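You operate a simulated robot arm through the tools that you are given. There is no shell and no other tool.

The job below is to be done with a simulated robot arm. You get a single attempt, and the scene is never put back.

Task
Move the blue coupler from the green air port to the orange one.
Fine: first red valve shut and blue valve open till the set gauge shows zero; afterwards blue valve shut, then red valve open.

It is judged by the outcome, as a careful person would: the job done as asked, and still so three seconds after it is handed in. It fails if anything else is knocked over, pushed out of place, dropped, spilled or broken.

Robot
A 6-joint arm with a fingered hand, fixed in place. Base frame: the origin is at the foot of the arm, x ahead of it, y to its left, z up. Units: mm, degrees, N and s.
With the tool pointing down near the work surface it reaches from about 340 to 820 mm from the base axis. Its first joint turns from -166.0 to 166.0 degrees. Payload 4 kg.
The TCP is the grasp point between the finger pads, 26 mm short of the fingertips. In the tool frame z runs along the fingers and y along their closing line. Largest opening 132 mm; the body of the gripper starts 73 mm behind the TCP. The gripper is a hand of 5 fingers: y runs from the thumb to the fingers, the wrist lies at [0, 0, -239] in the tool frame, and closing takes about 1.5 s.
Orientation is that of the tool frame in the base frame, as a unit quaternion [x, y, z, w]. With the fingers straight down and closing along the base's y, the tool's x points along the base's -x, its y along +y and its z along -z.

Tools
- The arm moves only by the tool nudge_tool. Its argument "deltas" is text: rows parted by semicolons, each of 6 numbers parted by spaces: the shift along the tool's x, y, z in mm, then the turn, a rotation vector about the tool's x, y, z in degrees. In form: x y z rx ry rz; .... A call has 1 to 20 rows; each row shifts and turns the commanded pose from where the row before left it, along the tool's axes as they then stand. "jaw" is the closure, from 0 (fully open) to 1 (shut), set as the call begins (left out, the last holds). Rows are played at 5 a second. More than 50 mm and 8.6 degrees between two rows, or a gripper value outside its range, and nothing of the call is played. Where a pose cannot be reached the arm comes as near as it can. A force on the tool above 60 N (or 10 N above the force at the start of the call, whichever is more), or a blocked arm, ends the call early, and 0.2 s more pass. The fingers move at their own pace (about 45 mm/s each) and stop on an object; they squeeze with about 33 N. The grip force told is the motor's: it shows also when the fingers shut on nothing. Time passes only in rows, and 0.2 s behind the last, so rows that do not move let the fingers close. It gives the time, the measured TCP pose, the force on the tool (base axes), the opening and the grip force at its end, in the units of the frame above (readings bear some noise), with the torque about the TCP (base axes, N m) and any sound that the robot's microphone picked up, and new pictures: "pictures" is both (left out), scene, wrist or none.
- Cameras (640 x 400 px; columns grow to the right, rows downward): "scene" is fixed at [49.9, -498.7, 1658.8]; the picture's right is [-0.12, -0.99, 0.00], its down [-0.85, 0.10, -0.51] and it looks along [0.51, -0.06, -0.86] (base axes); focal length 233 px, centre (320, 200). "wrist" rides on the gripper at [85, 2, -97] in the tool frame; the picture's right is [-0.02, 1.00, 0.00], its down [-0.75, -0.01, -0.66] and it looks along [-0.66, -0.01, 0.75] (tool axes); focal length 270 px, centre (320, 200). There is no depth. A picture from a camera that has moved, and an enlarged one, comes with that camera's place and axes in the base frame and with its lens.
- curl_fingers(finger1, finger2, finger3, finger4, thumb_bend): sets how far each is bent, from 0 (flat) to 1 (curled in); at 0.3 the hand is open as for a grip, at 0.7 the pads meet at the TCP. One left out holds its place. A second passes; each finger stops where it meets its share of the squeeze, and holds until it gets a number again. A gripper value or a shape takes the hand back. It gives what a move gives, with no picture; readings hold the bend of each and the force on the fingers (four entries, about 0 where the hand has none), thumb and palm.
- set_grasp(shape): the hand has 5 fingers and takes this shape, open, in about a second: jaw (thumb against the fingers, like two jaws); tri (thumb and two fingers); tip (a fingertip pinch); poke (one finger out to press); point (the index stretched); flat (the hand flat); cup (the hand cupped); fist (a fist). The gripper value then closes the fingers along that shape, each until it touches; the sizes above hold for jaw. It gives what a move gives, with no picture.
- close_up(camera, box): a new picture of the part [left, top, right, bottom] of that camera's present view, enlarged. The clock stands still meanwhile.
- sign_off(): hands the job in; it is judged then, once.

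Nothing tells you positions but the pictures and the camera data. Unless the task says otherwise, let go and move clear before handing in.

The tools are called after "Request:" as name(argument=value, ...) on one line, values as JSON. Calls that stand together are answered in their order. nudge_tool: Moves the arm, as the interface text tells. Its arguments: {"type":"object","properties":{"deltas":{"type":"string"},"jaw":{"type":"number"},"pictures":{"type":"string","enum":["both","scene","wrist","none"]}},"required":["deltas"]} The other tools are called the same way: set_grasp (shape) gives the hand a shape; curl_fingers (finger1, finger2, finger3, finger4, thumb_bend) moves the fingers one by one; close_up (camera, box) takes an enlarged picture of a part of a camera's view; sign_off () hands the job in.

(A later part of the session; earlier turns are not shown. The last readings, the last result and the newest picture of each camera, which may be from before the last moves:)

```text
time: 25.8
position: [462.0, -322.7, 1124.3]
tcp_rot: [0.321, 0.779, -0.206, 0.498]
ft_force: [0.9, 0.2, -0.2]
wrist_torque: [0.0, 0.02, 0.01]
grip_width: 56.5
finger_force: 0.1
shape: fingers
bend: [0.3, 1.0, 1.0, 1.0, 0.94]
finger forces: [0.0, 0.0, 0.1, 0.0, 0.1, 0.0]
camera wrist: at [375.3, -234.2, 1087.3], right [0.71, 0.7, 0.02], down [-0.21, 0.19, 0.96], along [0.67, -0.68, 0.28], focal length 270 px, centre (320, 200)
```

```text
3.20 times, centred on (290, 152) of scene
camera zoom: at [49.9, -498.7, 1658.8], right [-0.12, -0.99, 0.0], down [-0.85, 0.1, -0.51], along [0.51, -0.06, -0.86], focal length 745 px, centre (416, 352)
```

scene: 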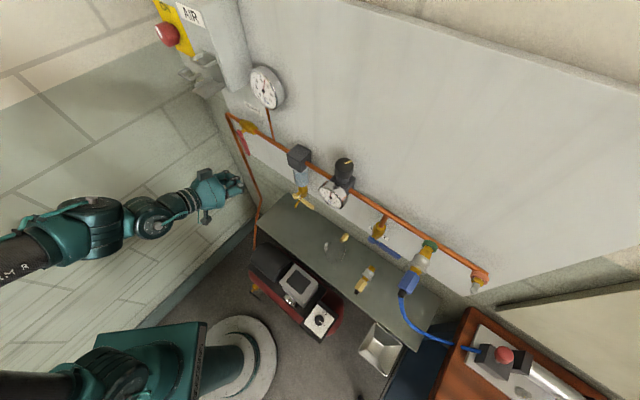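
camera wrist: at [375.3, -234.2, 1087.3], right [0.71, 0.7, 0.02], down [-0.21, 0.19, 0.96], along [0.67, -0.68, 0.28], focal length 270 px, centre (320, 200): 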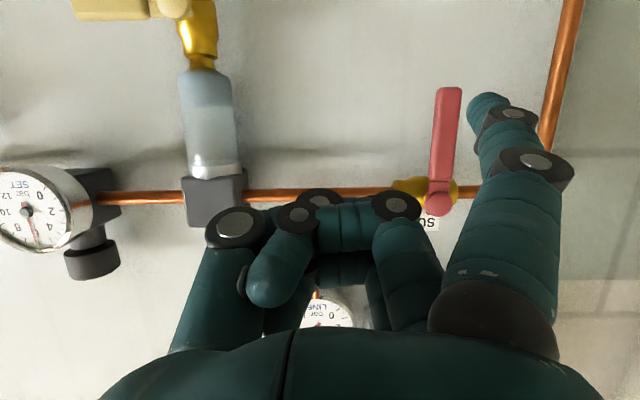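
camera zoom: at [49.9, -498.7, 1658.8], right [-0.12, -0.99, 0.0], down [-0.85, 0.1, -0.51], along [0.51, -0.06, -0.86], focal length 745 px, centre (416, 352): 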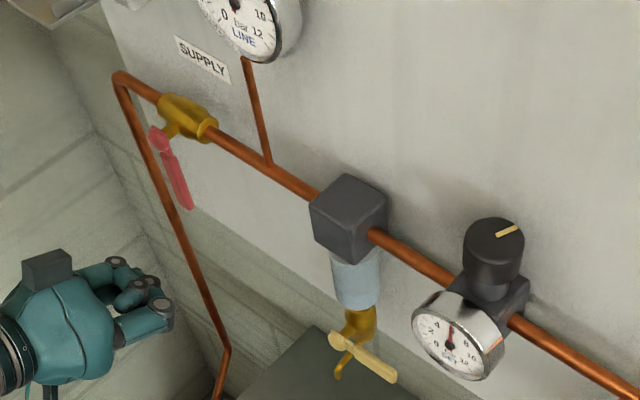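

The red lever is vertical to within about a degree, so it is shut. For the blue valve the coupler hangs just to the right, so I'll use the thumb with the hand kept to the left. I'm sliding along in front of the panel.

Request:
curl_fingers(finger1=1, finger2=1, finger3=1, finger4=1, thumb_bend=0.3)

Request:
nudge_tool(deltas="0.9 -40 -2 0 0 0;0.9 -40 -2 0 0 0;0.9 -40 -2 0 0 0;0.9 -40 -2 0 0 0;0.9 -40 -2 0 0 0;0.9 -40 -2 0 0 0;0.9 -40 -2 0 0 0;0.9 -40 -2 0 0 0;0.9 -40 -2 0 0 0;0 0 0 0 0 0")

```text
time: 26.8
position: [462.3, -322.7, 1124.3]
tcp_rot: [0.321, 0.779, -0.207, 0.498]
ft_force: [0.6, -0.1, -0.8]
wrist_torque: [0.0, 0.0, 0.01]
grip_width: 64.7
finger_force: 0.0
shape: fingers
bend: [1.0, 1.0, 1.0, 1.0, 0.3]
finger forces: [0.0, 0.1, 0.0, 0.0, 0.1, 0.0]
```

```text
time: 29.0
position: [194.3, -566.4, 1127.7]
tcp_rot: [0.32, 0.779, -0.205, 0.498]
ft_force: [0.0, 0.2, -0.2]
wrist_torque: [0.0, 0.01, 0.0]
grip_width: 64.7
finger_force: 0.0
shape: fingers
bend: [1.0, 1.0, 1.0, 1.0, 0.3]
finger forces: [0.0, 0.0, 0.0, 0.0, 0.0, 0.1]
camera wrist: at [108.3, -476.9, 1090.3], right [0.71, 0.7, 0.02], down [-0.21, 0.19, 0.96], along [0.67, -0.68, 0.28], focal length 270 px, centre (320, 200)
```

scene: 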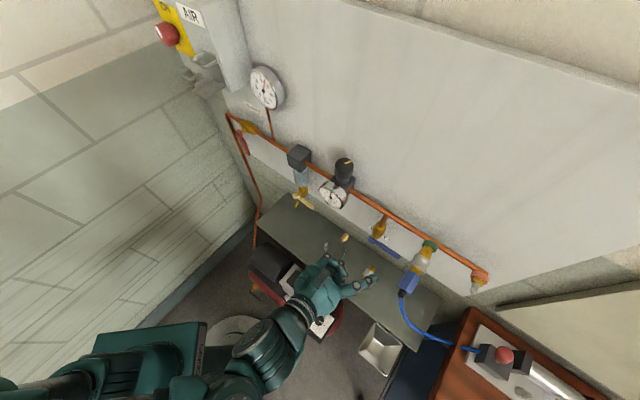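
wrist: 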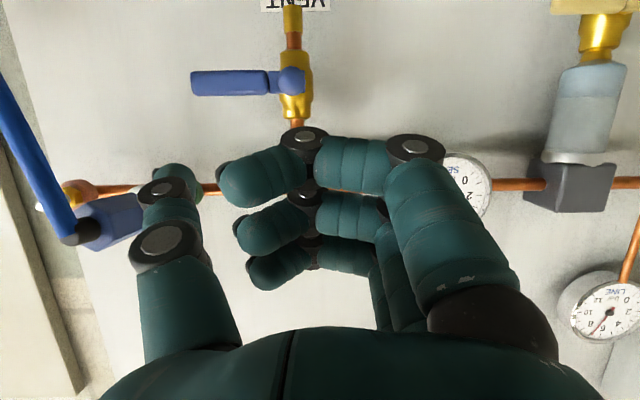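

The blue lever measures t=-368…-285, z≈1058. The thumb tip is left of the hose and coupler and just above the lever line. I'll lower it slightly and advance the thumb over the lever.

Request:
nudge_tool(deltas="22.7 -4 10.5 0 0 0;-14.3 0 30.9 0 0 0;-14.3 0 30.9 0 0 0;-13 0 28 0 0 0;0 0 0 0 0 0")

Request:
close_up(camera="scene", box=[310, 190, 470, 290])

```text
time: 30.2
position: [262.4, -638.5, 1103.5]
tcp_rot: [0.321, 0.779, -0.205, 0.498]
ft_force: [0.2, -0.2, -0.4]
wrist_torque: [0.03, -0.02, 0.05]
grip_width: 64.8
finger_force: 0.1
shape: fingers
bend: [1.0, 1.0, 1.0, 1.0, 0.3]
finger forces: [0.1, 0.0, 0.0, 0.0, 0.1, 0.0]
camera wrist: at [175.6, -549.1, 1066.2], right [0.71, 0.7, 0.02], down [-0.21, 0.19, 0.96], along [0.67, -0.68, 0.28], focal length 270 px, centre (320, 200)
```

scene: 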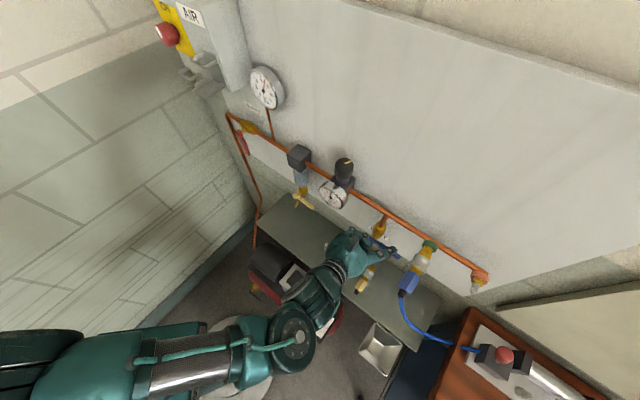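
wrist: 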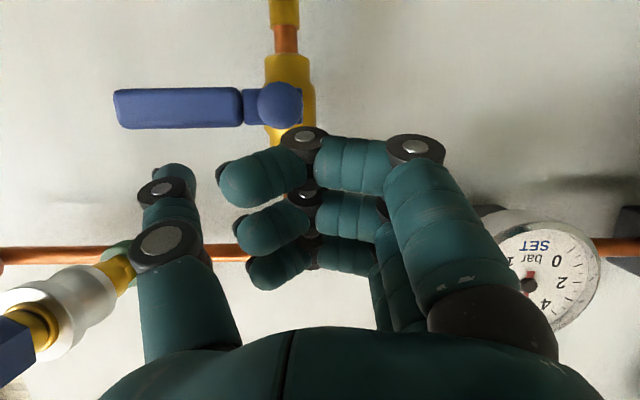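

```text
4.00 times, centred on (390, 240) of scene
camera zoom: at [49.9, -498.7, 1658.8], right [-0.12, -0.99, 0.0], down [-0.85, 0.1, -0.51], along [0.51, -0.06, -0.86], focal length 931 px, centre (40, 40)
```

zoom: 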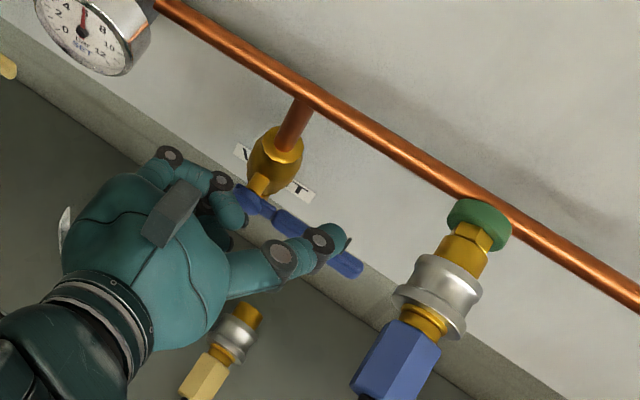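

The thumb is positioned over the blue lever. The curled fingers could brush the knob on the way down, so I'll back off 30 mm and yaw the hand about 20° so that only the thumb leads.

Request:
nudge_tool(deltas="12.6 0 -27.2 0 0 0;4 0 -9 -6.05 0 -2.8;0 0 0 -6.05 0 -2.8;0 0 0 -6.05 0 -2.8;0 0 0 0 0 0")

```text
time: 31.4
position: [233.2, -609.6, 1101.7]
tcp_rot: [0.18, 0.823, -0.115, 0.526]
ft_force: [1.0, -0.6, -0.3]
wrist_torque: [-0.01, 0.01, -0.01]
grip_width: 64.7
finger_force: 0.0
shape: fingers
bend: [1.0, 1.0, 1.0, 1.0, 0.3]
finger forces: [0.1, 0.0, 0.1, 0.1, 0.1, 0.1]
camera wrist: at [121.5, -555.3, 1064.8], right [0.43, 0.9, 0.02], down [-0.26, 0.1, 0.96], along [0.87, -0.41, 0.28], focal length 270 px, centre (320, 200)
```

scene: 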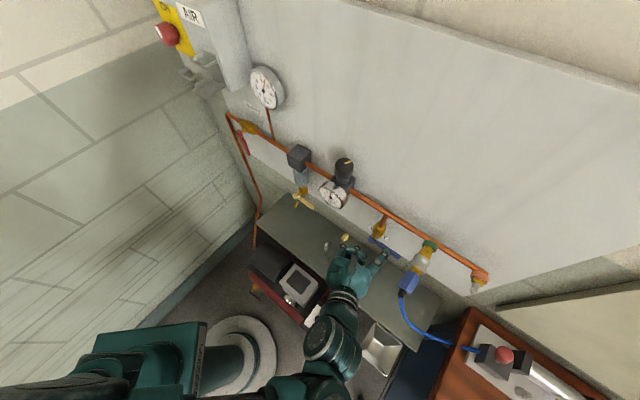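
wrist: 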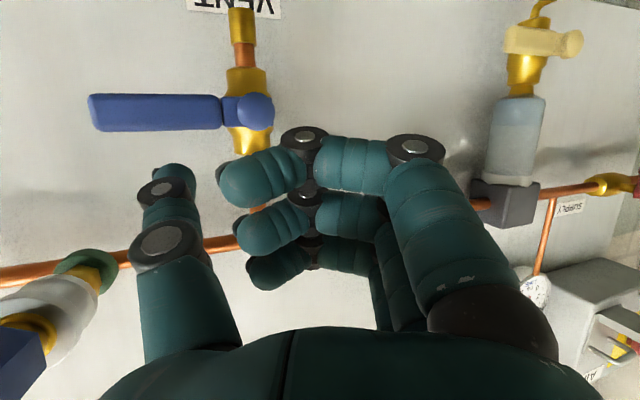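

With the yaw only the thumb is in front. Next I shift to the lever's grip section, advance, and start pressing it down.

Request:
nudge_tool(deltas="2 -13.1 -4.4 0 0 0;-7.3 -6.5 15.8 0 0 0;11.3 -1.1 4.8 0 0 0;11.3 -1.1 4.8 0 0 0;10 -0.5 4.4 0 0 0;0 0 0 0 0 0")

Request:
close_up(camera="scene", box=[310, 170, 470, 290])

```text
time: 32.6
position: [237.3, -635.0, 1082.3]
tcp_rot: [0.169, 0.82, -0.125, 0.533]
ft_force: [-1.0, 3.8, 11.3]
wrist_torque: [-0.92, 0.25, -0.22]
grip_width: 65.3
finger_force: 6.0
shape: fingers
bend: [1.0, 1.0, 1.0, 1.0, 0.3]
finger forces: [0.0, 0.0, 0.0, 0.0, 11.5, 0.1]
stopped in row 6: the force on the tool passed its limit at 68 N (the readings are from after the stop); the commanded pose is now the measured one
camera wrist: at [126.0, -583.5, 1041.8], right [0.42, 0.91, -0.01], down [-0.27, 0.13, 0.95], along [0.87, -0.4, 0.3], focal length 270 px, centre (320, 200)
```

scene: 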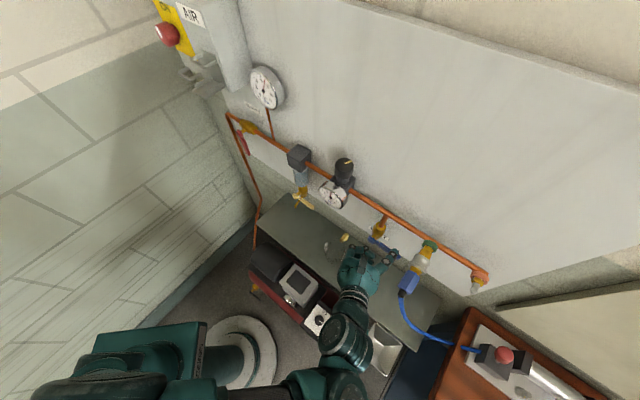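
wrist: 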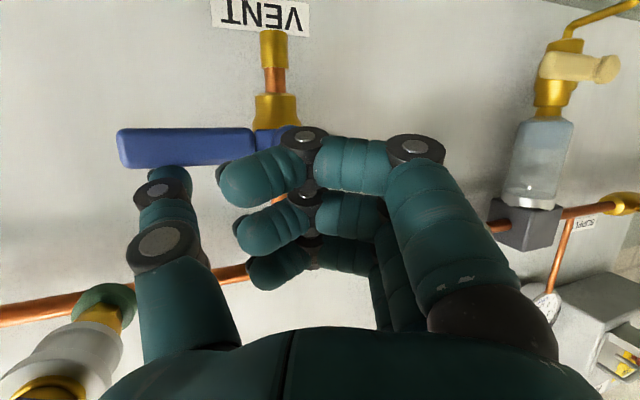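

```text
3.33 times, centred on (390, 230) of scene
camera zoom: at [49.9, -498.7, 1658.8], right [-0.12, -0.99, 0.0], down [-0.85, 0.1, -0.51], along [0.51, -0.06, -0.86], focal length 776 px, centre (87, 100)
```

zoom: 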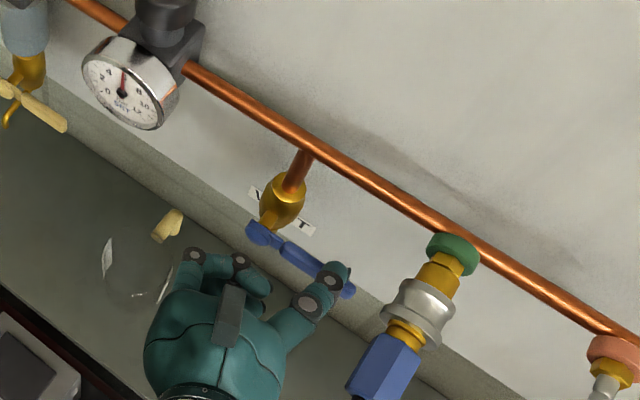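

The blue lever does not turn downward. That fits an ordinary valve that opens counter-clockwise, so it should swing up. I'll release it, back off, and come in underneath.

Request:
nudge_tool(deltas="-9.2 -0.25 -4 0 0 0;12.9 12.4 -30.1 0 0 0;27.5 0.75 12.1 0 0 0;25.6 0.7 11.3 0 0 0;0 0 0 0 0 0")

Request:
close_up(camera="wrist", box=[60, 60, 380, 260])

```text
time: 33.8
position: [212.7, -610.3, 1030.2]
tcp_rot: [0.172, 0.819, -0.125, 0.533]
ft_force: [-0.1, -0.6, 0.5]
wrist_torque: [0.03, -0.06, -0.02]
grip_width: 64.9
finger_force: 0.1
shape: fingers
bend: [1.0, 1.0, 1.0, 1.0, 0.3]
finger forces: [0.0, 0.1, 0.0, 0.1, 0.0, 0.0]
camera wrist: at [101.7, -557.5, 990.6], right [0.42, 0.91, 0.0], down [-0.27, 0.13, 0.95], along [0.87, -0.4, 0.3], focal length 270 px, centre (320, 200)
```

scene: 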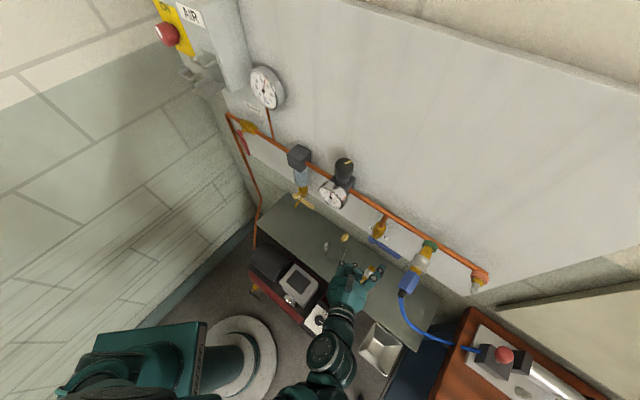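
wrist: 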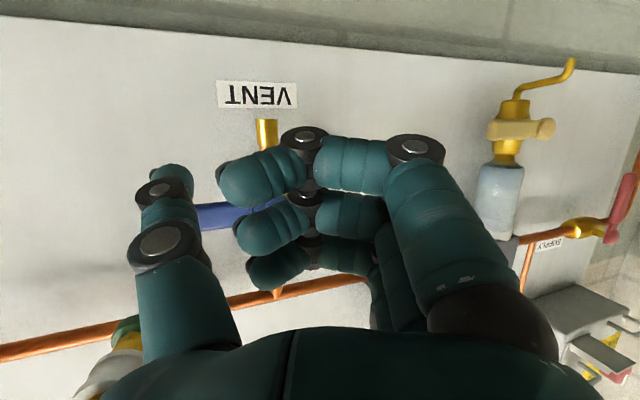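

```text
2.00 times, centred on (220, 160) of wrist
camera zoom: at [101.7, -557.5, 990.6], right [0.42, 0.91, 0.0], down [-0.27, 0.13, 0.95], along [0.87, -0.4, 0.3], focal length 541 px, centre (520, 280)
```

zoom: 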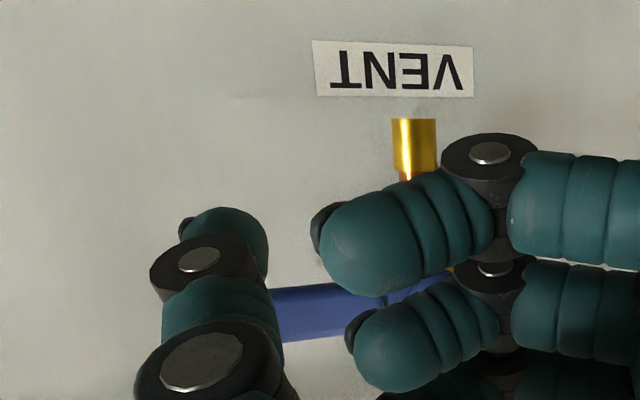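

The thumb is below the lever line. I'll advance under it and press upward gently.

Request:
nudge_tool(deltas="-5.9 -5.7 13.8 0 0 0;-5.9 -5.7 13.8 0 0 0;-12.6 -1.5 -6 0 0 0;-8 -0.9 -3.8 0 0 0;-8 -0.8 -3.8 0 0 0;0 0 0 0 0 0")

Request:
close_up(camera="scene", box=[310, 170, 470, 290])

```text
time: 35.2
position: [233.7, -633.8, 1063.9]
tcp_rot: [0.171, 0.819, -0.124, 0.533]
ft_force: [0.3, 0.5, -1.2]
wrist_torque: [0.12, -0.01, 0.01]
grip_width: 64.8
finger_force: 0.6
shape: fingers
bend: [1.0, 1.0, 1.0, 1.0, 0.3]
finger forces: [0.1, 0.0, 0.0, 0.0, 1.1, 0.0]
camera wrist: at [121.9, -582.3, 1023.5], right [0.42, 0.91, 0.0], down [-0.27, 0.13, 0.95], along [0.87, -0.4, 0.3], focal length 270 px, centre (320, 200)
```

scene: 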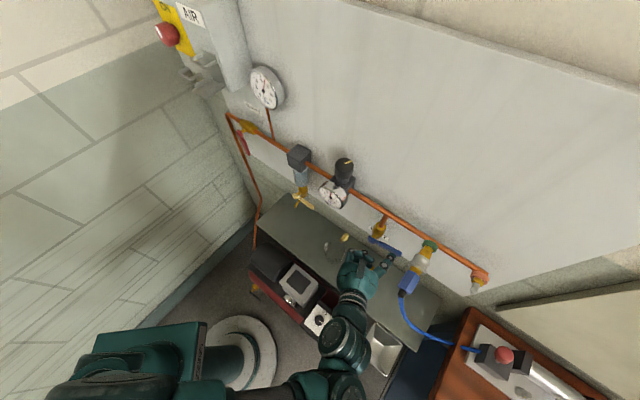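
wrist: 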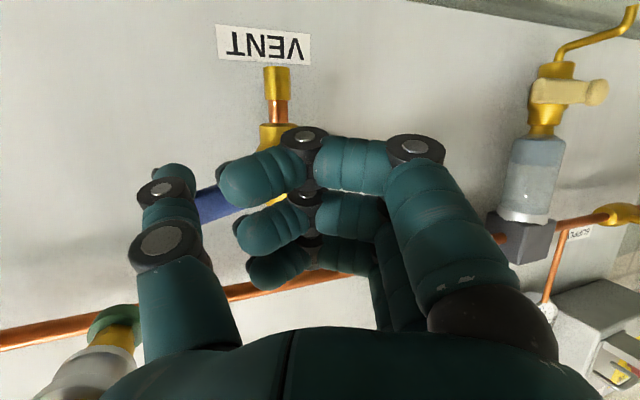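

```text
3.33 times, centred on (390, 230) of scene
camera zoom: at [49.9, -498.7, 1658.8], right [-0.12, -0.99, 0.0], down [-0.85, 0.1, -0.51], along [0.51, -0.06, -0.86], focal length 776 px, centre (87, 100)
```

zoom: 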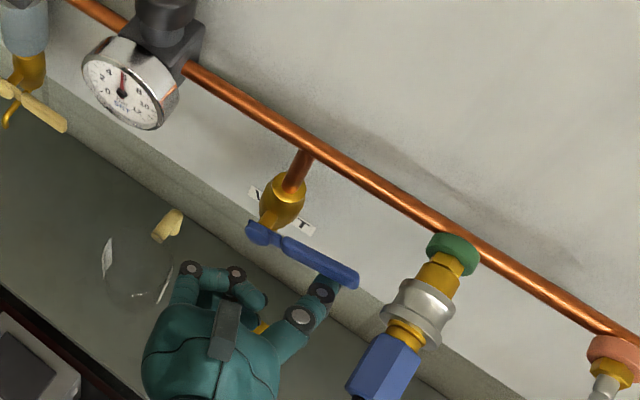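

The blue lever is swinging upward easily. I'll continue the arc toward vertical.

Request:
nudge_tool(deltas="-9.8 -0.1 -4.2 0 0 0;-10.6 2.8 -3.4 0 0 0;-10.7 4.4 -2.8 0 0 0;-10 6 -1.8 0 0 0;-9.1 7.4 -0.9 0 0 0;-7.9 8.5 0.1 0 0 0;0 0 0 0 0 0")

Request:
close_up(camera="scene", box=[310, 170, 470, 290])

```text
time: 36.8
position: [256.5, -611.8, 1120.3]
tcp_rot: [0.171, 0.819, -0.123, 0.533]
ft_force: [-0.3, -0.5, -0.3]
wrist_torque: [0.0, 0.01, -0.05]
grip_width: 65.0
finger_force: 0.6
shape: fingers
bend: [1.0, 1.0, 1.0, 1.0, 0.3]
finger forces: [0.0, 0.0, 0.0, 0.0, 0.9, 0.1]
camera wrist: at [145.6, -559.7, 1081.6], right [0.42, 0.91, 0.0], down [-0.27, 0.13, 0.95], along [0.87, -0.4, 0.3], focal length 270 px, centre (320, 200)
```

scene: 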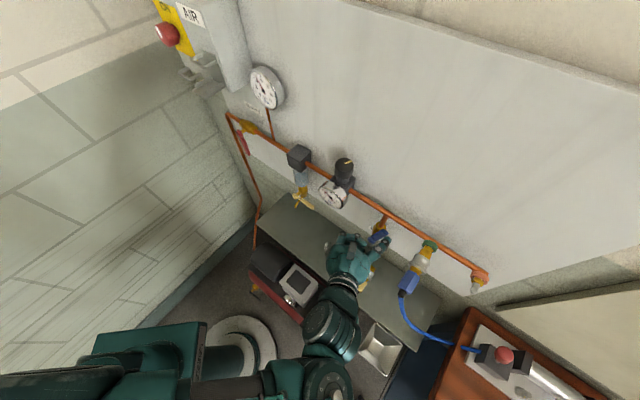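
wrist: 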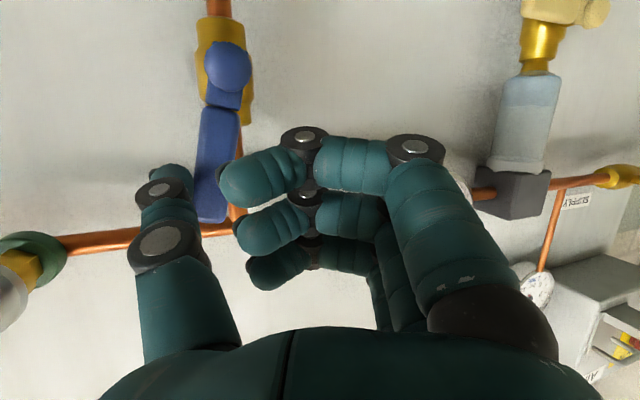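

```text
3.33 times, centred on (390, 230) of scene
camera zoom: at [49.9, -498.7, 1658.8], right [-0.12, -0.99, 0.0], down [-0.85, 0.1, -0.51], along [0.51, -0.06, -0.86], focal length 776 px, centre (87, 100)
```

zoom: 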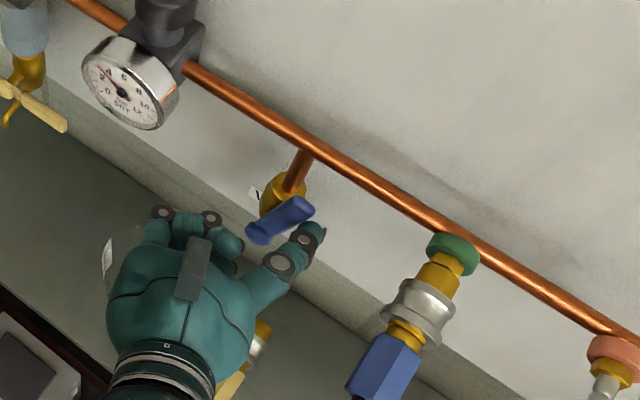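

The set gauge is already falling, now about 4 bar. I'll creep the lever to its stop and watch the gauge.

Request:
nudge_tool(deltas="-3.6 4.6 0.4 0 0 0;-2.6 4.6 0.8 0 0 0;-0.5 2.8 0.9 0 0 0;-0.5 2.8 0.9 0 0 0;0 0 0 0 0 0")

Request:
close_up(camera="scene", box=[310, 170, 470, 290])

```text
time: 38.0
position: [267.5, -601.4, 1125.2]
tcp_rot: [0.171, 0.82, -0.124, 0.533]
ft_force: [-1.7, -1.1, -0.1]
wrist_torque: [-0.02, 0.0, -0.07]
grip_width: 65.3
finger_force: 0.9
shape: fingers
bend: [1.0, 1.0, 1.0, 1.0, 0.29]
finger forces: [0.0, 0.1, 0.0, 0.0, 1.8, 0.1]
camera wrist: at [156.3, -548.7, 1086.4], right [0.42, 0.91, 0.0], down [-0.27, 0.13, 0.95], along [0.87, -0.4, 0.3], focal length 270 px, centre (320, 200)
```

scene: 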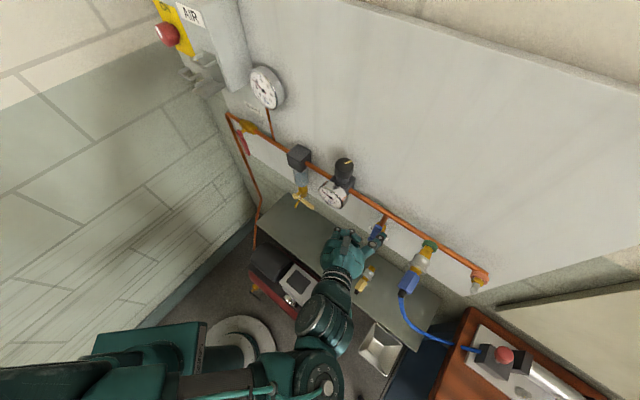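
wrist: 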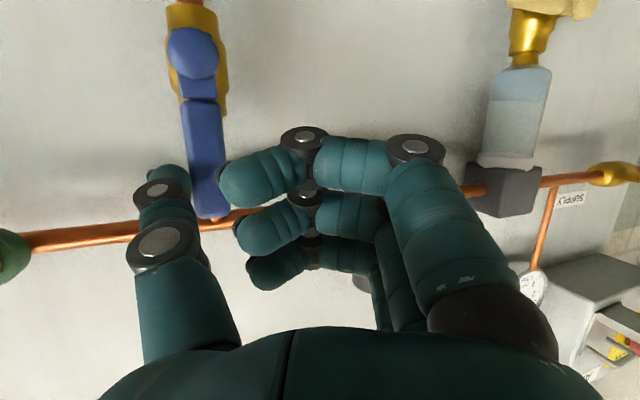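

```text
3.33 times, centred on (390, 230) of scene
camera zoom: at [49.9, -498.7, 1658.8], right [-0.12, -0.99, 0.0], down [-0.85, 0.1, -0.51], along [0.51, -0.06, -0.86], focal length 776 px, centre (87, 100)
```

zoom: 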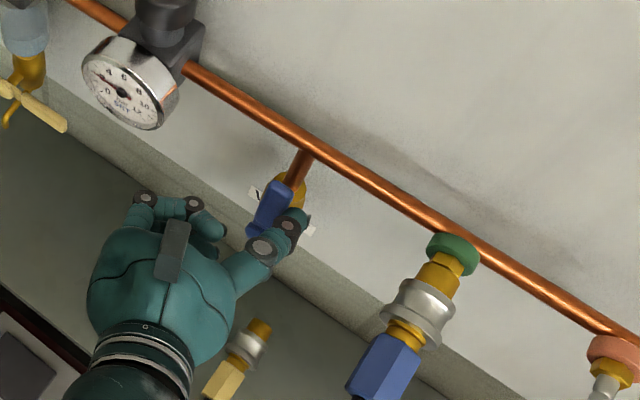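

Request:
nudge_tool(deltas="-0.3 2.8 0.9 0 0 0;-0.3 2.8 0.9 0 0 0;0 0 0 0 0 0;0 0 0 0 0 0;0 0 0 0 0 0")

Request:
close_up(camera="scene", box=[300, 160, 400, 260])

```text
time: 39.2
position: [271.2, -596.4, 1125.7]
tcp_rot: [0.171, 0.82, -0.124, 0.532]
ft_force: [-4.3, -3.6, 0.1]
wrist_torque: [-0.01, -0.01, -0.29]
grip_width: 67.6
finger_force: 2.8
shape: fingers
bend: [1.0, 1.0, 1.0, 1.0, 0.27]
finger forces: [0.0, 0.0, 0.0, 0.1, 5.6, 0.0]
camera wrist: at [160.5, -544.5, 1085.8], right [0.42, 0.91, 0.0], down [-0.27, 0.13, 0.95], along [0.87, -0.4, 0.3], focal length 270 px, centre (320, 200)
```

scene: 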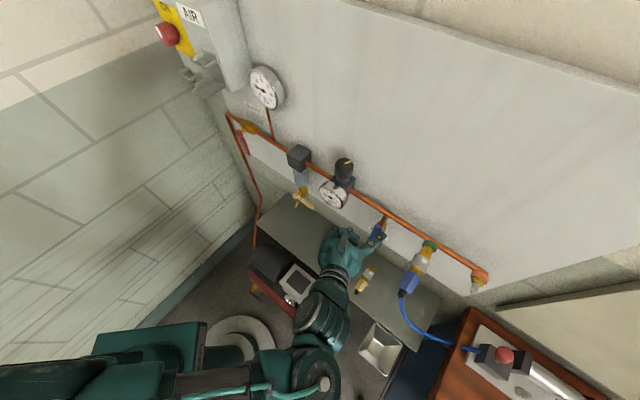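
wrist: 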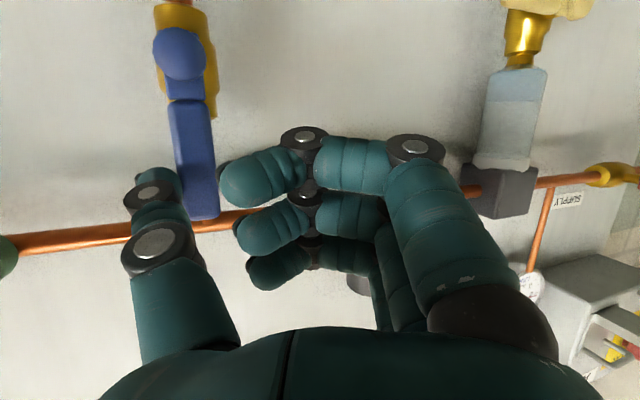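

```text
4.00 times, centred on (350, 210) of scene
camera zoom: at [49.9, -498.7, 1658.8], right [-0.12, -0.99, 0.0], down [-0.85, 0.1, -0.51], along [0.51, -0.06, -0.86], focal length 931 px, centre (200, 160)
```

zoom: 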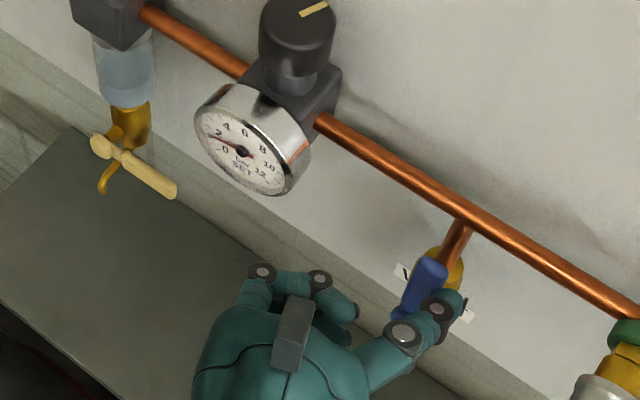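

The blue lever is hard against its stop and the gauge is at about 1.5 bar and falling. I'll move the thumb off the lever, back away and let it vent.

Request:
nudge_tool(deltas="0.8 -6 -1.6 0 0 0;14.7 14.2 -34.4 0 0 0;14.7 14.2 -34.4 0 0 0;0 0 0 0 0 0;0 0 0 0 0 0;0 0 0 0 0 0")

Request:
close_up(camera="scene", box=[300, 160, 400, 260])

Request:
close_up(camera="scene", box=[385, 230, 495, 310])

```text
time: 40.6
position: [212.2, -544.6, 1126.0]
tcp_rot: [0.17, 0.82, -0.123, 0.533]
ft_force: [-0.5, -0.2, 0.8]
wrist_torque: [0.0, 0.03, 0.02]
grip_width: 65.1
finger_force: 0.0
shape: fingers
bend: [1.0, 1.0, 1.0, 1.0, 0.3]
finger forces: [0.1, 0.1, 0.2, 0.0, 0.0, 0.0]
camera wrist: at [101.0, -493.2, 1087.0], right [0.42, 0.91, 0.0], down [-0.27, 0.13, 0.95], along [0.87, -0.4, 0.3], focal length 270 px, centre (320, 200)
```

scene: 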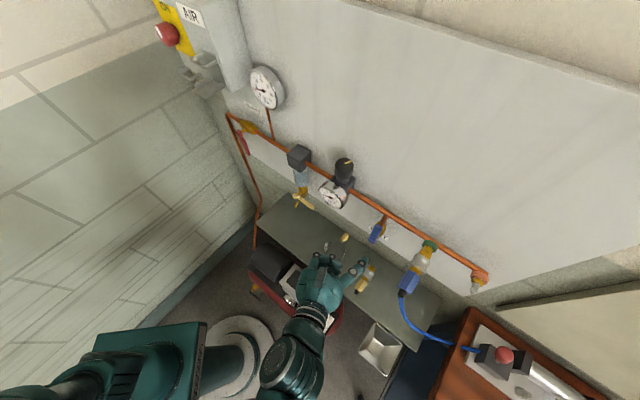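
wrist: 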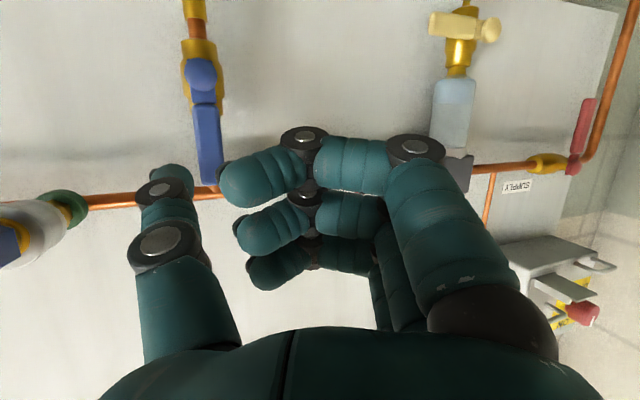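

```text
4.00 times, centred on (350, 210) of scene
camera zoom: at [49.9, -498.7, 1658.8], right [-0.12, -0.99, 0.0], down [-0.85, 0.1, -0.51], along [0.51, -0.06, -0.86], focal length 931 px, centre (200, 160)
```

zoom: 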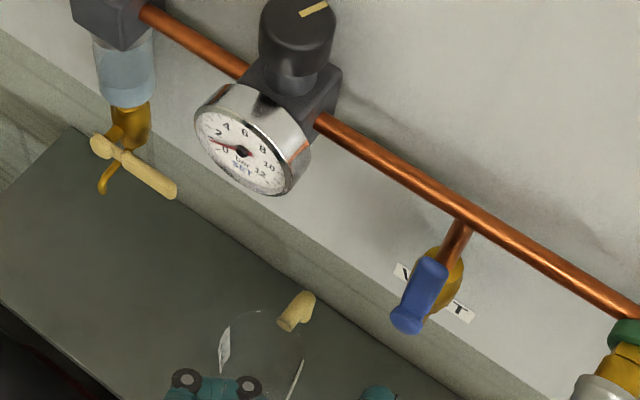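

```text
5.00 times, centred on (440, 270) of scene
camera zoom: at [49.9, -498.7, 1658.8], right [-0.12, -0.99, 0.0], down [-0.85, 0.1, -0.51], along [0.51, -0.06, -0.86], focal length 1164 px, centre (-280, -150)
```

zoom: 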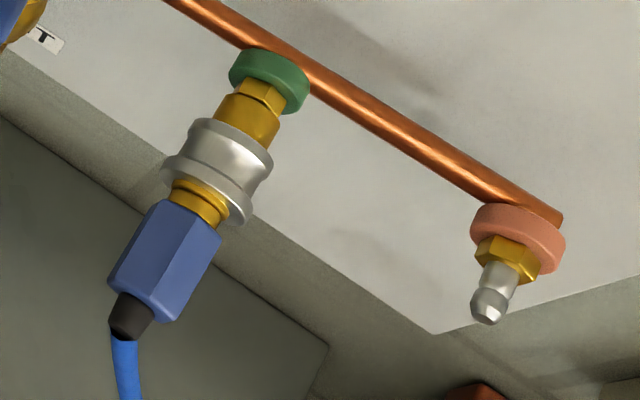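

The gauge is down to about 0.8 bar and still venting. Meanwhile I'll check how the pinch shapes look for gripping the silver sleeve.

Request:
set_grasp(shape="tri")

Request:
nudge_tool(deltas="0 0 0 0 0 0;0 0 0 0 0 0")

Request:
set_grasp(shape="tip")

Request:
nudge_tool(deltas="0 0 0 0 0 0;0 0 0 0 0 0")

Request:
close_up(camera="scene", box=[300, 160, 400, 260])

```text
time: 41.5
position: [211.8, -544.3, 1126.8]
tcp_rot: [0.17, 0.82, -0.123, 0.532]
ft_force: [-0.1, 0.3, -0.5]
wrist_torque: [0.02, -0.06, 0.02]
grip_width: 131.7
finger_force: 0.1
shape: tri
bend: [0.0, 0.3, 0.3, 0.0, 0.3]
finger forces: [0.1, 0.0, 0.1, 0.0, 0.0, 0.0]
```

```text
time: 42.1
position: [211.4, -545.6, 1126.4]
tcp_rot: [0.17, 0.82, -0.123, 0.533]
ft_force: [0.6, 0.6, 0.8]
wrist_torque: [-0.02, 0.0, -0.04]
grip_width: 132.1
finger_force: 0.1
shape: tri
bend: [0.0, 0.3, 0.3, 0.0, 0.3]
finger forces: [0.0, 0.0, 0.0, 0.1, 0.0, 0.0]
camera wrist: at [101.1, -493.2, 1087.0], right [0.42, 0.91, 0.0], down [-0.27, 0.13, 0.95], along [0.87, -0.4, 0.3], focal length 270 px, centre (320, 200)
```

scene: 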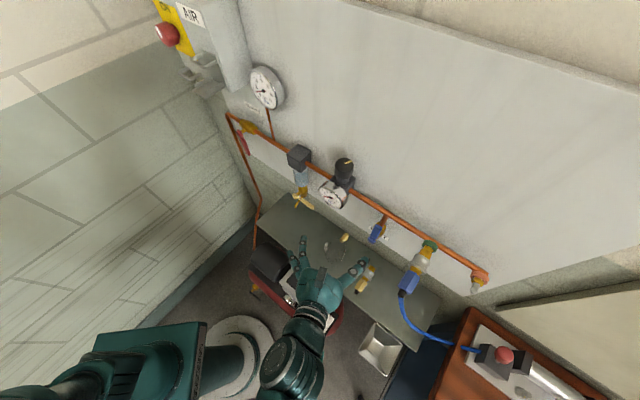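
wrist: 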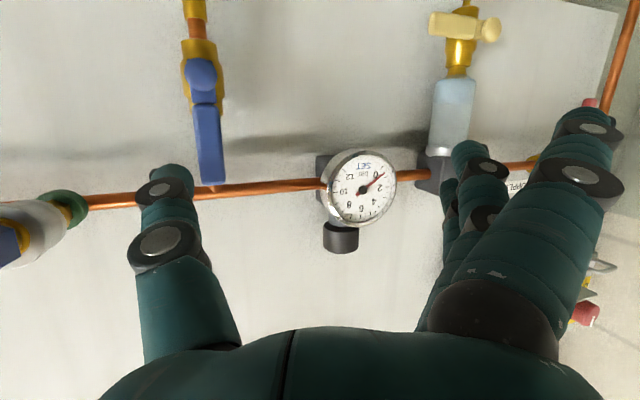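

```text
time: 43.0
position: [212.4, -545.0, 1126.5]
tcp_rot: [0.17, 0.82, -0.123, 0.533]
ft_force: [-0.2, -0.3, -0.6]
wrist_torque: [-0.01, 0.03, -0.01]
grip_width: 132.0
finger_force: 0.2
shape: tip
bend: [0.0, 0.3, 0.3, 0.0, 0.3]
finger forces: [0.0, 0.1, 0.0, 0.0, 0.0, 0.1]
```

```text
time: 43.6
position: [211.8, -545.2, 1126.1]
tcp_rot: [0.171, 0.82, -0.124, 0.532]
ft_force: [-0.2, -0.6, -0.1]
wrist_torque: [-0.01, 0.01, -0.02]
grip_width: 132.1
finger_force: 0.0
shape: tip
bend: [0.0, 0.3, 0.3, 0.0, 0.3]
finger forces: [0.0, 0.1, 0.1, 0.1, 0.0, 0.0]
camera wrist: at [101.1, -493.2, 1087.0], right [0.42, 0.91, 0.0], down [-0.27, 0.13, 0.95], along [0.87, -0.4, 0.3], focal length 270 px, centre (320, 200)
```

scene: 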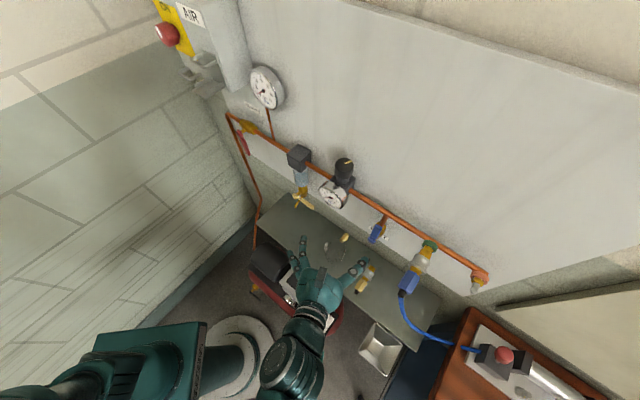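
wrist: 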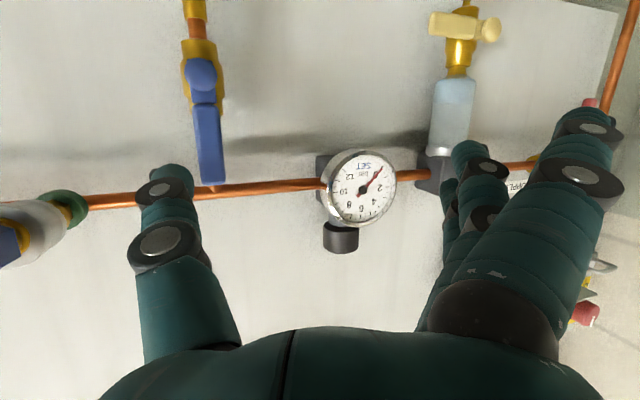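

```text
4.00 times, centred on (350, 210) of scene
camera zoom: at [49.9, -498.7, 1658.8], right [-0.12, -0.99, 0.0], down [-0.85, 0.1, -0.51], along [0.51, -0.06, -0.86], focal length 931 px, centre (200, 160)
```

zoom: 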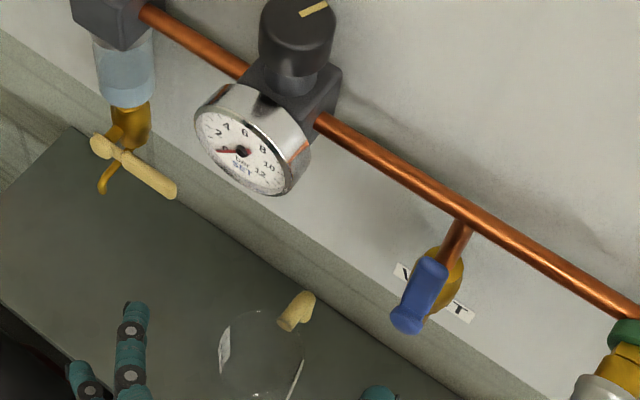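

The three-finger grip uses the thumb, middle and ring fingers, which opposes well. I'll confirm the gauge, and then raise the hand and bring it to a 30° tilt facing the coupler.

Request:
close_up(camera="wrist", box=[300, 130, 420, 230])

Request:
nudge_tool(deltas="-26.5 -19.5 -19.4 0 0 0;-26.5 -19.5 -19.4 0 0 0;-26.5 -19.5 -19.4 0 0 0;-26.5 -19.5 -19.4 0 0 0;0 0 0 6.1 0.17 2.67;0 0 0 6.1 0.17 2.67;0 0 0 6.1 0.17 2.67;0 0 0 0 7 0;0 0 0 0 7 0;0 0 0 0 7 0;0 0 0 0 7 0;0 0 0 0 7 0;0 0 0 0 0 0")

Request:
close_up(camera="scene", box=[300, 160, 400, 260])

```text
4.00 times, centred on (360, 180) of wrist
camera zoom: at [101.1, -493.2, 1087.0], right [0.42, 0.91, 0.0], down [-0.27, 0.13, 0.95], along [0.87, -0.4, 0.3], focal length 1081 px, centre (160, 280)
```

zoom: 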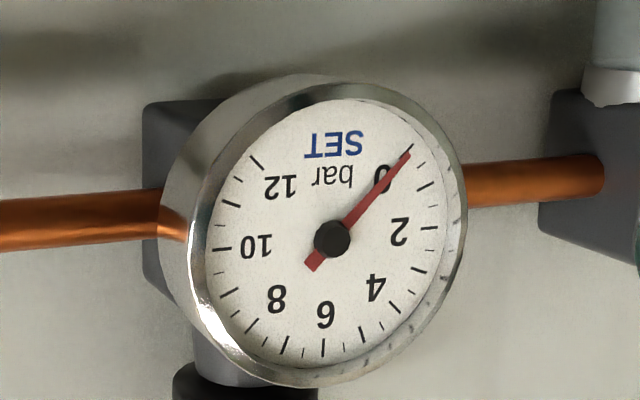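

```text
time: 46.4
position: [154.2, -603.0, 1256.9]
tcp_rot: [0.36, 0.893, -0.111, 0.245]
ft_force: [-0.7, -0.5, 0.1]
wrist_torque: [0.01, 0.0, 0.04]
grip_width: 131.9
finger_force: 0.0
shape: tip
bend: [0.0, 0.3, 0.3, 0.0, 0.3]
finger forces: [0.0, 0.0, 0.0, 0.0, 0.0, 0.0]
camera wrist: at [68.7, -513.5, 1294.5], right [0.71, 0.7, -0.01], down [0.22, -0.21, 0.95], along [0.67, -0.68, -0.3], focal length 270 px, centre (320, 200)
```

scene: 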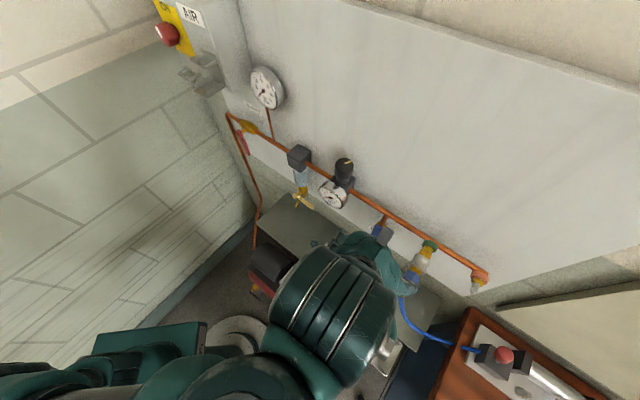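
wrist: 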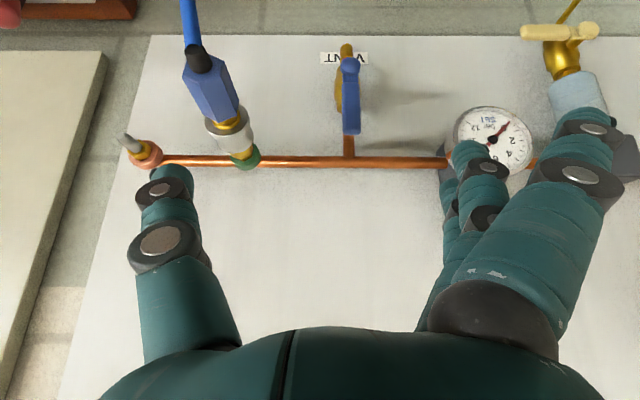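

```text
4.00 times, centred on (350, 210) of scene
camera zoom: at [49.9, -498.7, 1658.8], right [-0.12, -0.99, 0.0], down [-0.85, 0.1, -0.51], along [0.51, -0.06, -0.86], focal length 931 px, centre (200, 160)
```

zoom: 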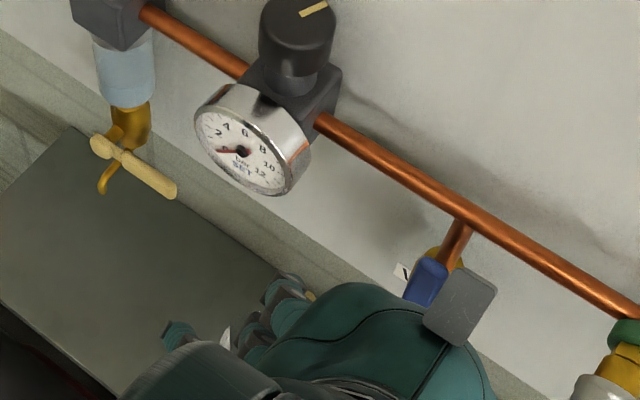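

The set gauge rests on zero. The coupler axis is at about t=-399, z≈1158 and the orange nipple at t≈-507, z≈1160. I'll curl the pinky clear of the pipe and move to a pose above and in front of the silver sleeve.

Request:
curl_fingers(finger1=0.3, finger2=0.3, finger3=0.3, finger4=1, thumb_bend=0.3)

Request:
nudge_tool(deltas="-11.7 -27.2 12.1 0 0 0;-11.7 -27.2 12.1 0 0 0;-11.7 -27.2 12.1 0 0 0;0 0 0 0 0 0")

Request:
close_up(camera="scene", box=[320, 180, 520, 320])

```text
time: 47.4
position: [155.4, -601.4, 1256.4]
tcp_rot: [0.36, 0.893, -0.111, 0.245]
ft_force: [-0.4, 0.0, 1.4]
wrist_torque: [0.02, 0.01, 0.01]
grip_width: 140.1
finger_force: 0.0
shape: fingers
bend: [0.3, 0.3, 0.3, 1.0, 0.3]
finger forces: [0.0, 0.0, 0.0, 0.0, 0.0, 0.0]
```

```text
time: 48.4
position: [132.9, -668.4, 1240.4]
tcp_rot: [0.359, 0.894, -0.109, 0.245]
ft_force: [-0.5, 1.1, -0.2]
wrist_torque: [0.01, 0.0, 0.01]
grip_width: 140.1
finger_force: 0.0
shape: fingers
bend: [0.3, 0.3, 0.3, 1.0, 0.3]
finger forces: [0.0, 0.0, 0.0, 0.0, 0.1, 0.0]
out of reach, approached as far as the arm can: row 3
camera wrist: at [46.8, -581.7, 1278.0], right [0.71, 0.7, -0.01], down [0.22, -0.21, 0.95], along [0.67, -0.68, -0.3], focal length 270 px, centre (320, 200)
```

scene: 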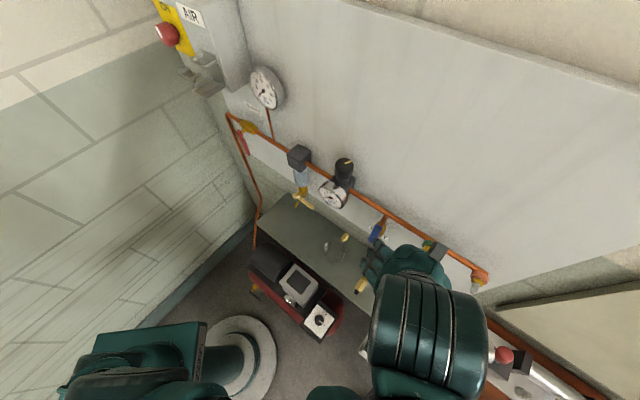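
wrist: 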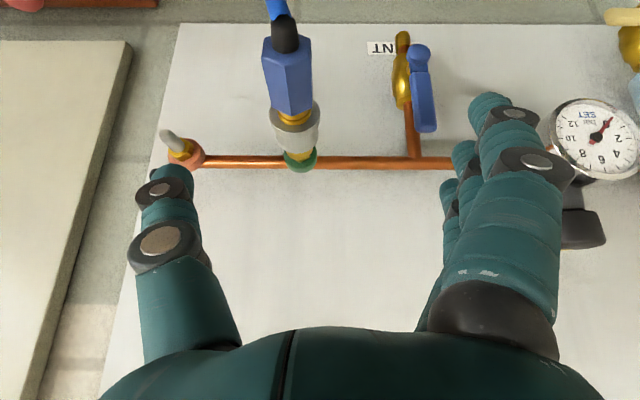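

```text
2.86 times, centred on (420, 250) of scene
camera zoom: at [49.9, -498.7, 1658.8], right [-0.12, -0.99, 0.0], down [-0.85, 0.1, -0.51], along [0.51, -0.06, -0.86], focal length 665 px, centre (34, 57)
```

zoom: 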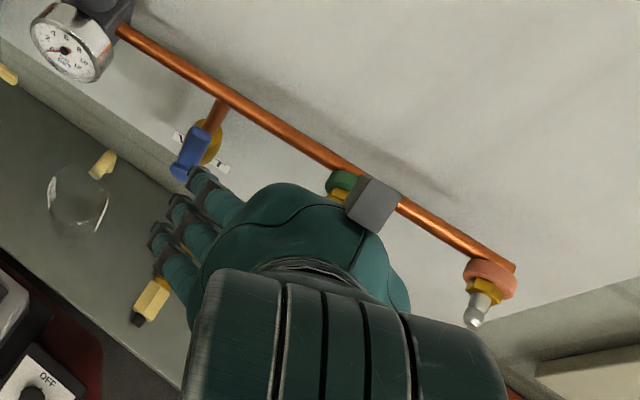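

Row 3 was out of reach. The hand is about 20 mm left of the coupler centre line and still above it. I'll probe which direction is the limited one with small moves.

Request:
nudge_tool(deltas="0 -10 0 0 0 0;0 -10 0 0 0 0", pictures="none")

Request:
nudge_tool(deltas="0 0 10 0 0 0;0 0 10 0 0 0", pictures="none")

```text
time: 49.0
position: [108.4, -677.7, 1229.3]
tcp_rot: [0.36, 0.893, -0.111, 0.245]
ft_force: [0.3, 1.3, 0.2]
wrist_torque: [0.0, 0.0, 0.0]
grip_width: 139.8
finger_force: 0.1
shape: fingers
bend: [0.3, 0.3, 0.3, 1.0, 0.3]
finger forces: [0.0, 0.0, 0.0, 0.0, 0.0, 0.0]
out of reach, approached as far as the arm can: row 1, 2
```

```text
time: 49.6
position: [116.4, -687.3, 1215.4]
tcp_rot: [0.36, 0.894, -0.11, 0.245]
ft_force: [0.1, -0.1, -0.5]
wrist_torque: [0.02, 0.01, -0.02]
grip_width: 139.7
finger_force: 0.1
shape: fingers
bend: [0.3, 0.3, 0.3, 1.0, 0.3]
finger forces: [0.0, 0.0, 0.0, 0.0, 0.1, 0.1]
```

The boundary is only at the greater height; moving inward and down works. I'll shift toward the wall at this height, with the fingers straddling the coupler above it.

Request:
nudge_tool(deltas="-10.3 1.5 6.2 0 0 0;-10.3 1.5 6.2 0 0 0;-10.3 1.5 6.2 0 0 0;0 0 0 0 0 0")

Request:
close_up(camera="wrist", box=[140, 0, 520, 240])

```text
time: 50.6
position: [138.6, -703.8, 1208.6]
tcp_rot: [0.361, 0.893, -0.112, 0.245]
ft_force: [-0.3, -0.5, 0.7]
wrist_torque: [-0.01, 0.01, 0.01]
grip_width: 139.9
finger_force: 0.1
shape: fingers
bend: [0.3, 0.3, 0.3, 1.0, 0.3]
finger forces: [0.0, 0.0, 0.1, 0.0, 0.1, 0.0]
out of reach, approached as far as the arm can: row 3
camera wrist: at [52.9, -615.7, 1245.9], right [0.71, 0.7, -0.01], down [0.22, -0.21, 0.95], along [0.67, -0.68, -0.3], focal length 270 px, centre (320, 200)
```

scene: 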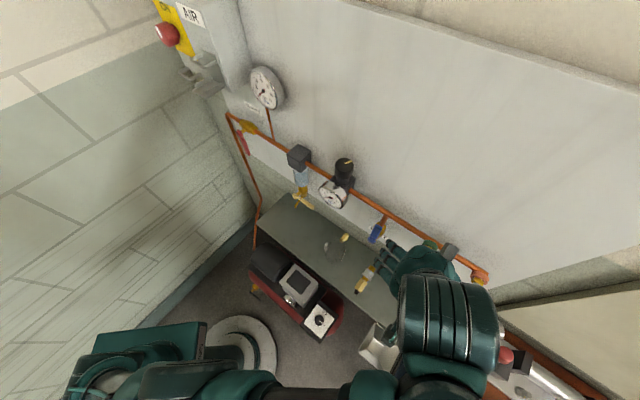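
wrist: 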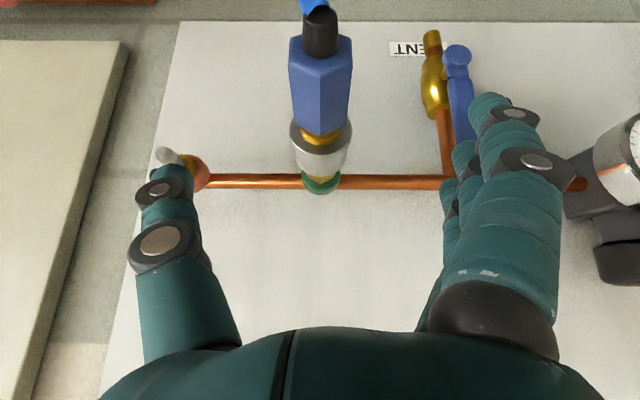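

```text
1.67 times, centred on (330, 120) of wrist
camera zoom: at [52.9, -615.7, 1245.9], right [0.71, 0.7, -0.01], down [0.22, -0.21, 0.95], along [0.67, -0.68, -0.3], focal length 450 px, centre (303, 333)
```

zoom: 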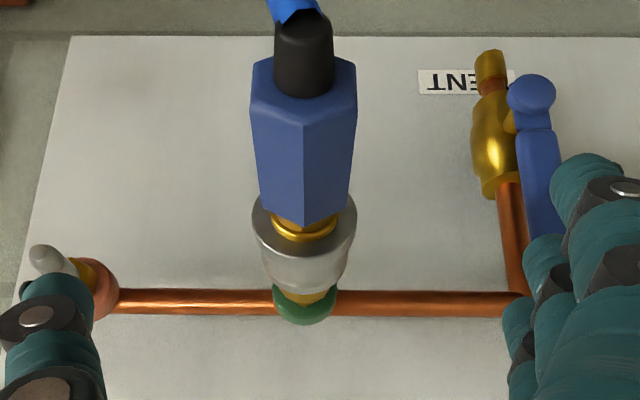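

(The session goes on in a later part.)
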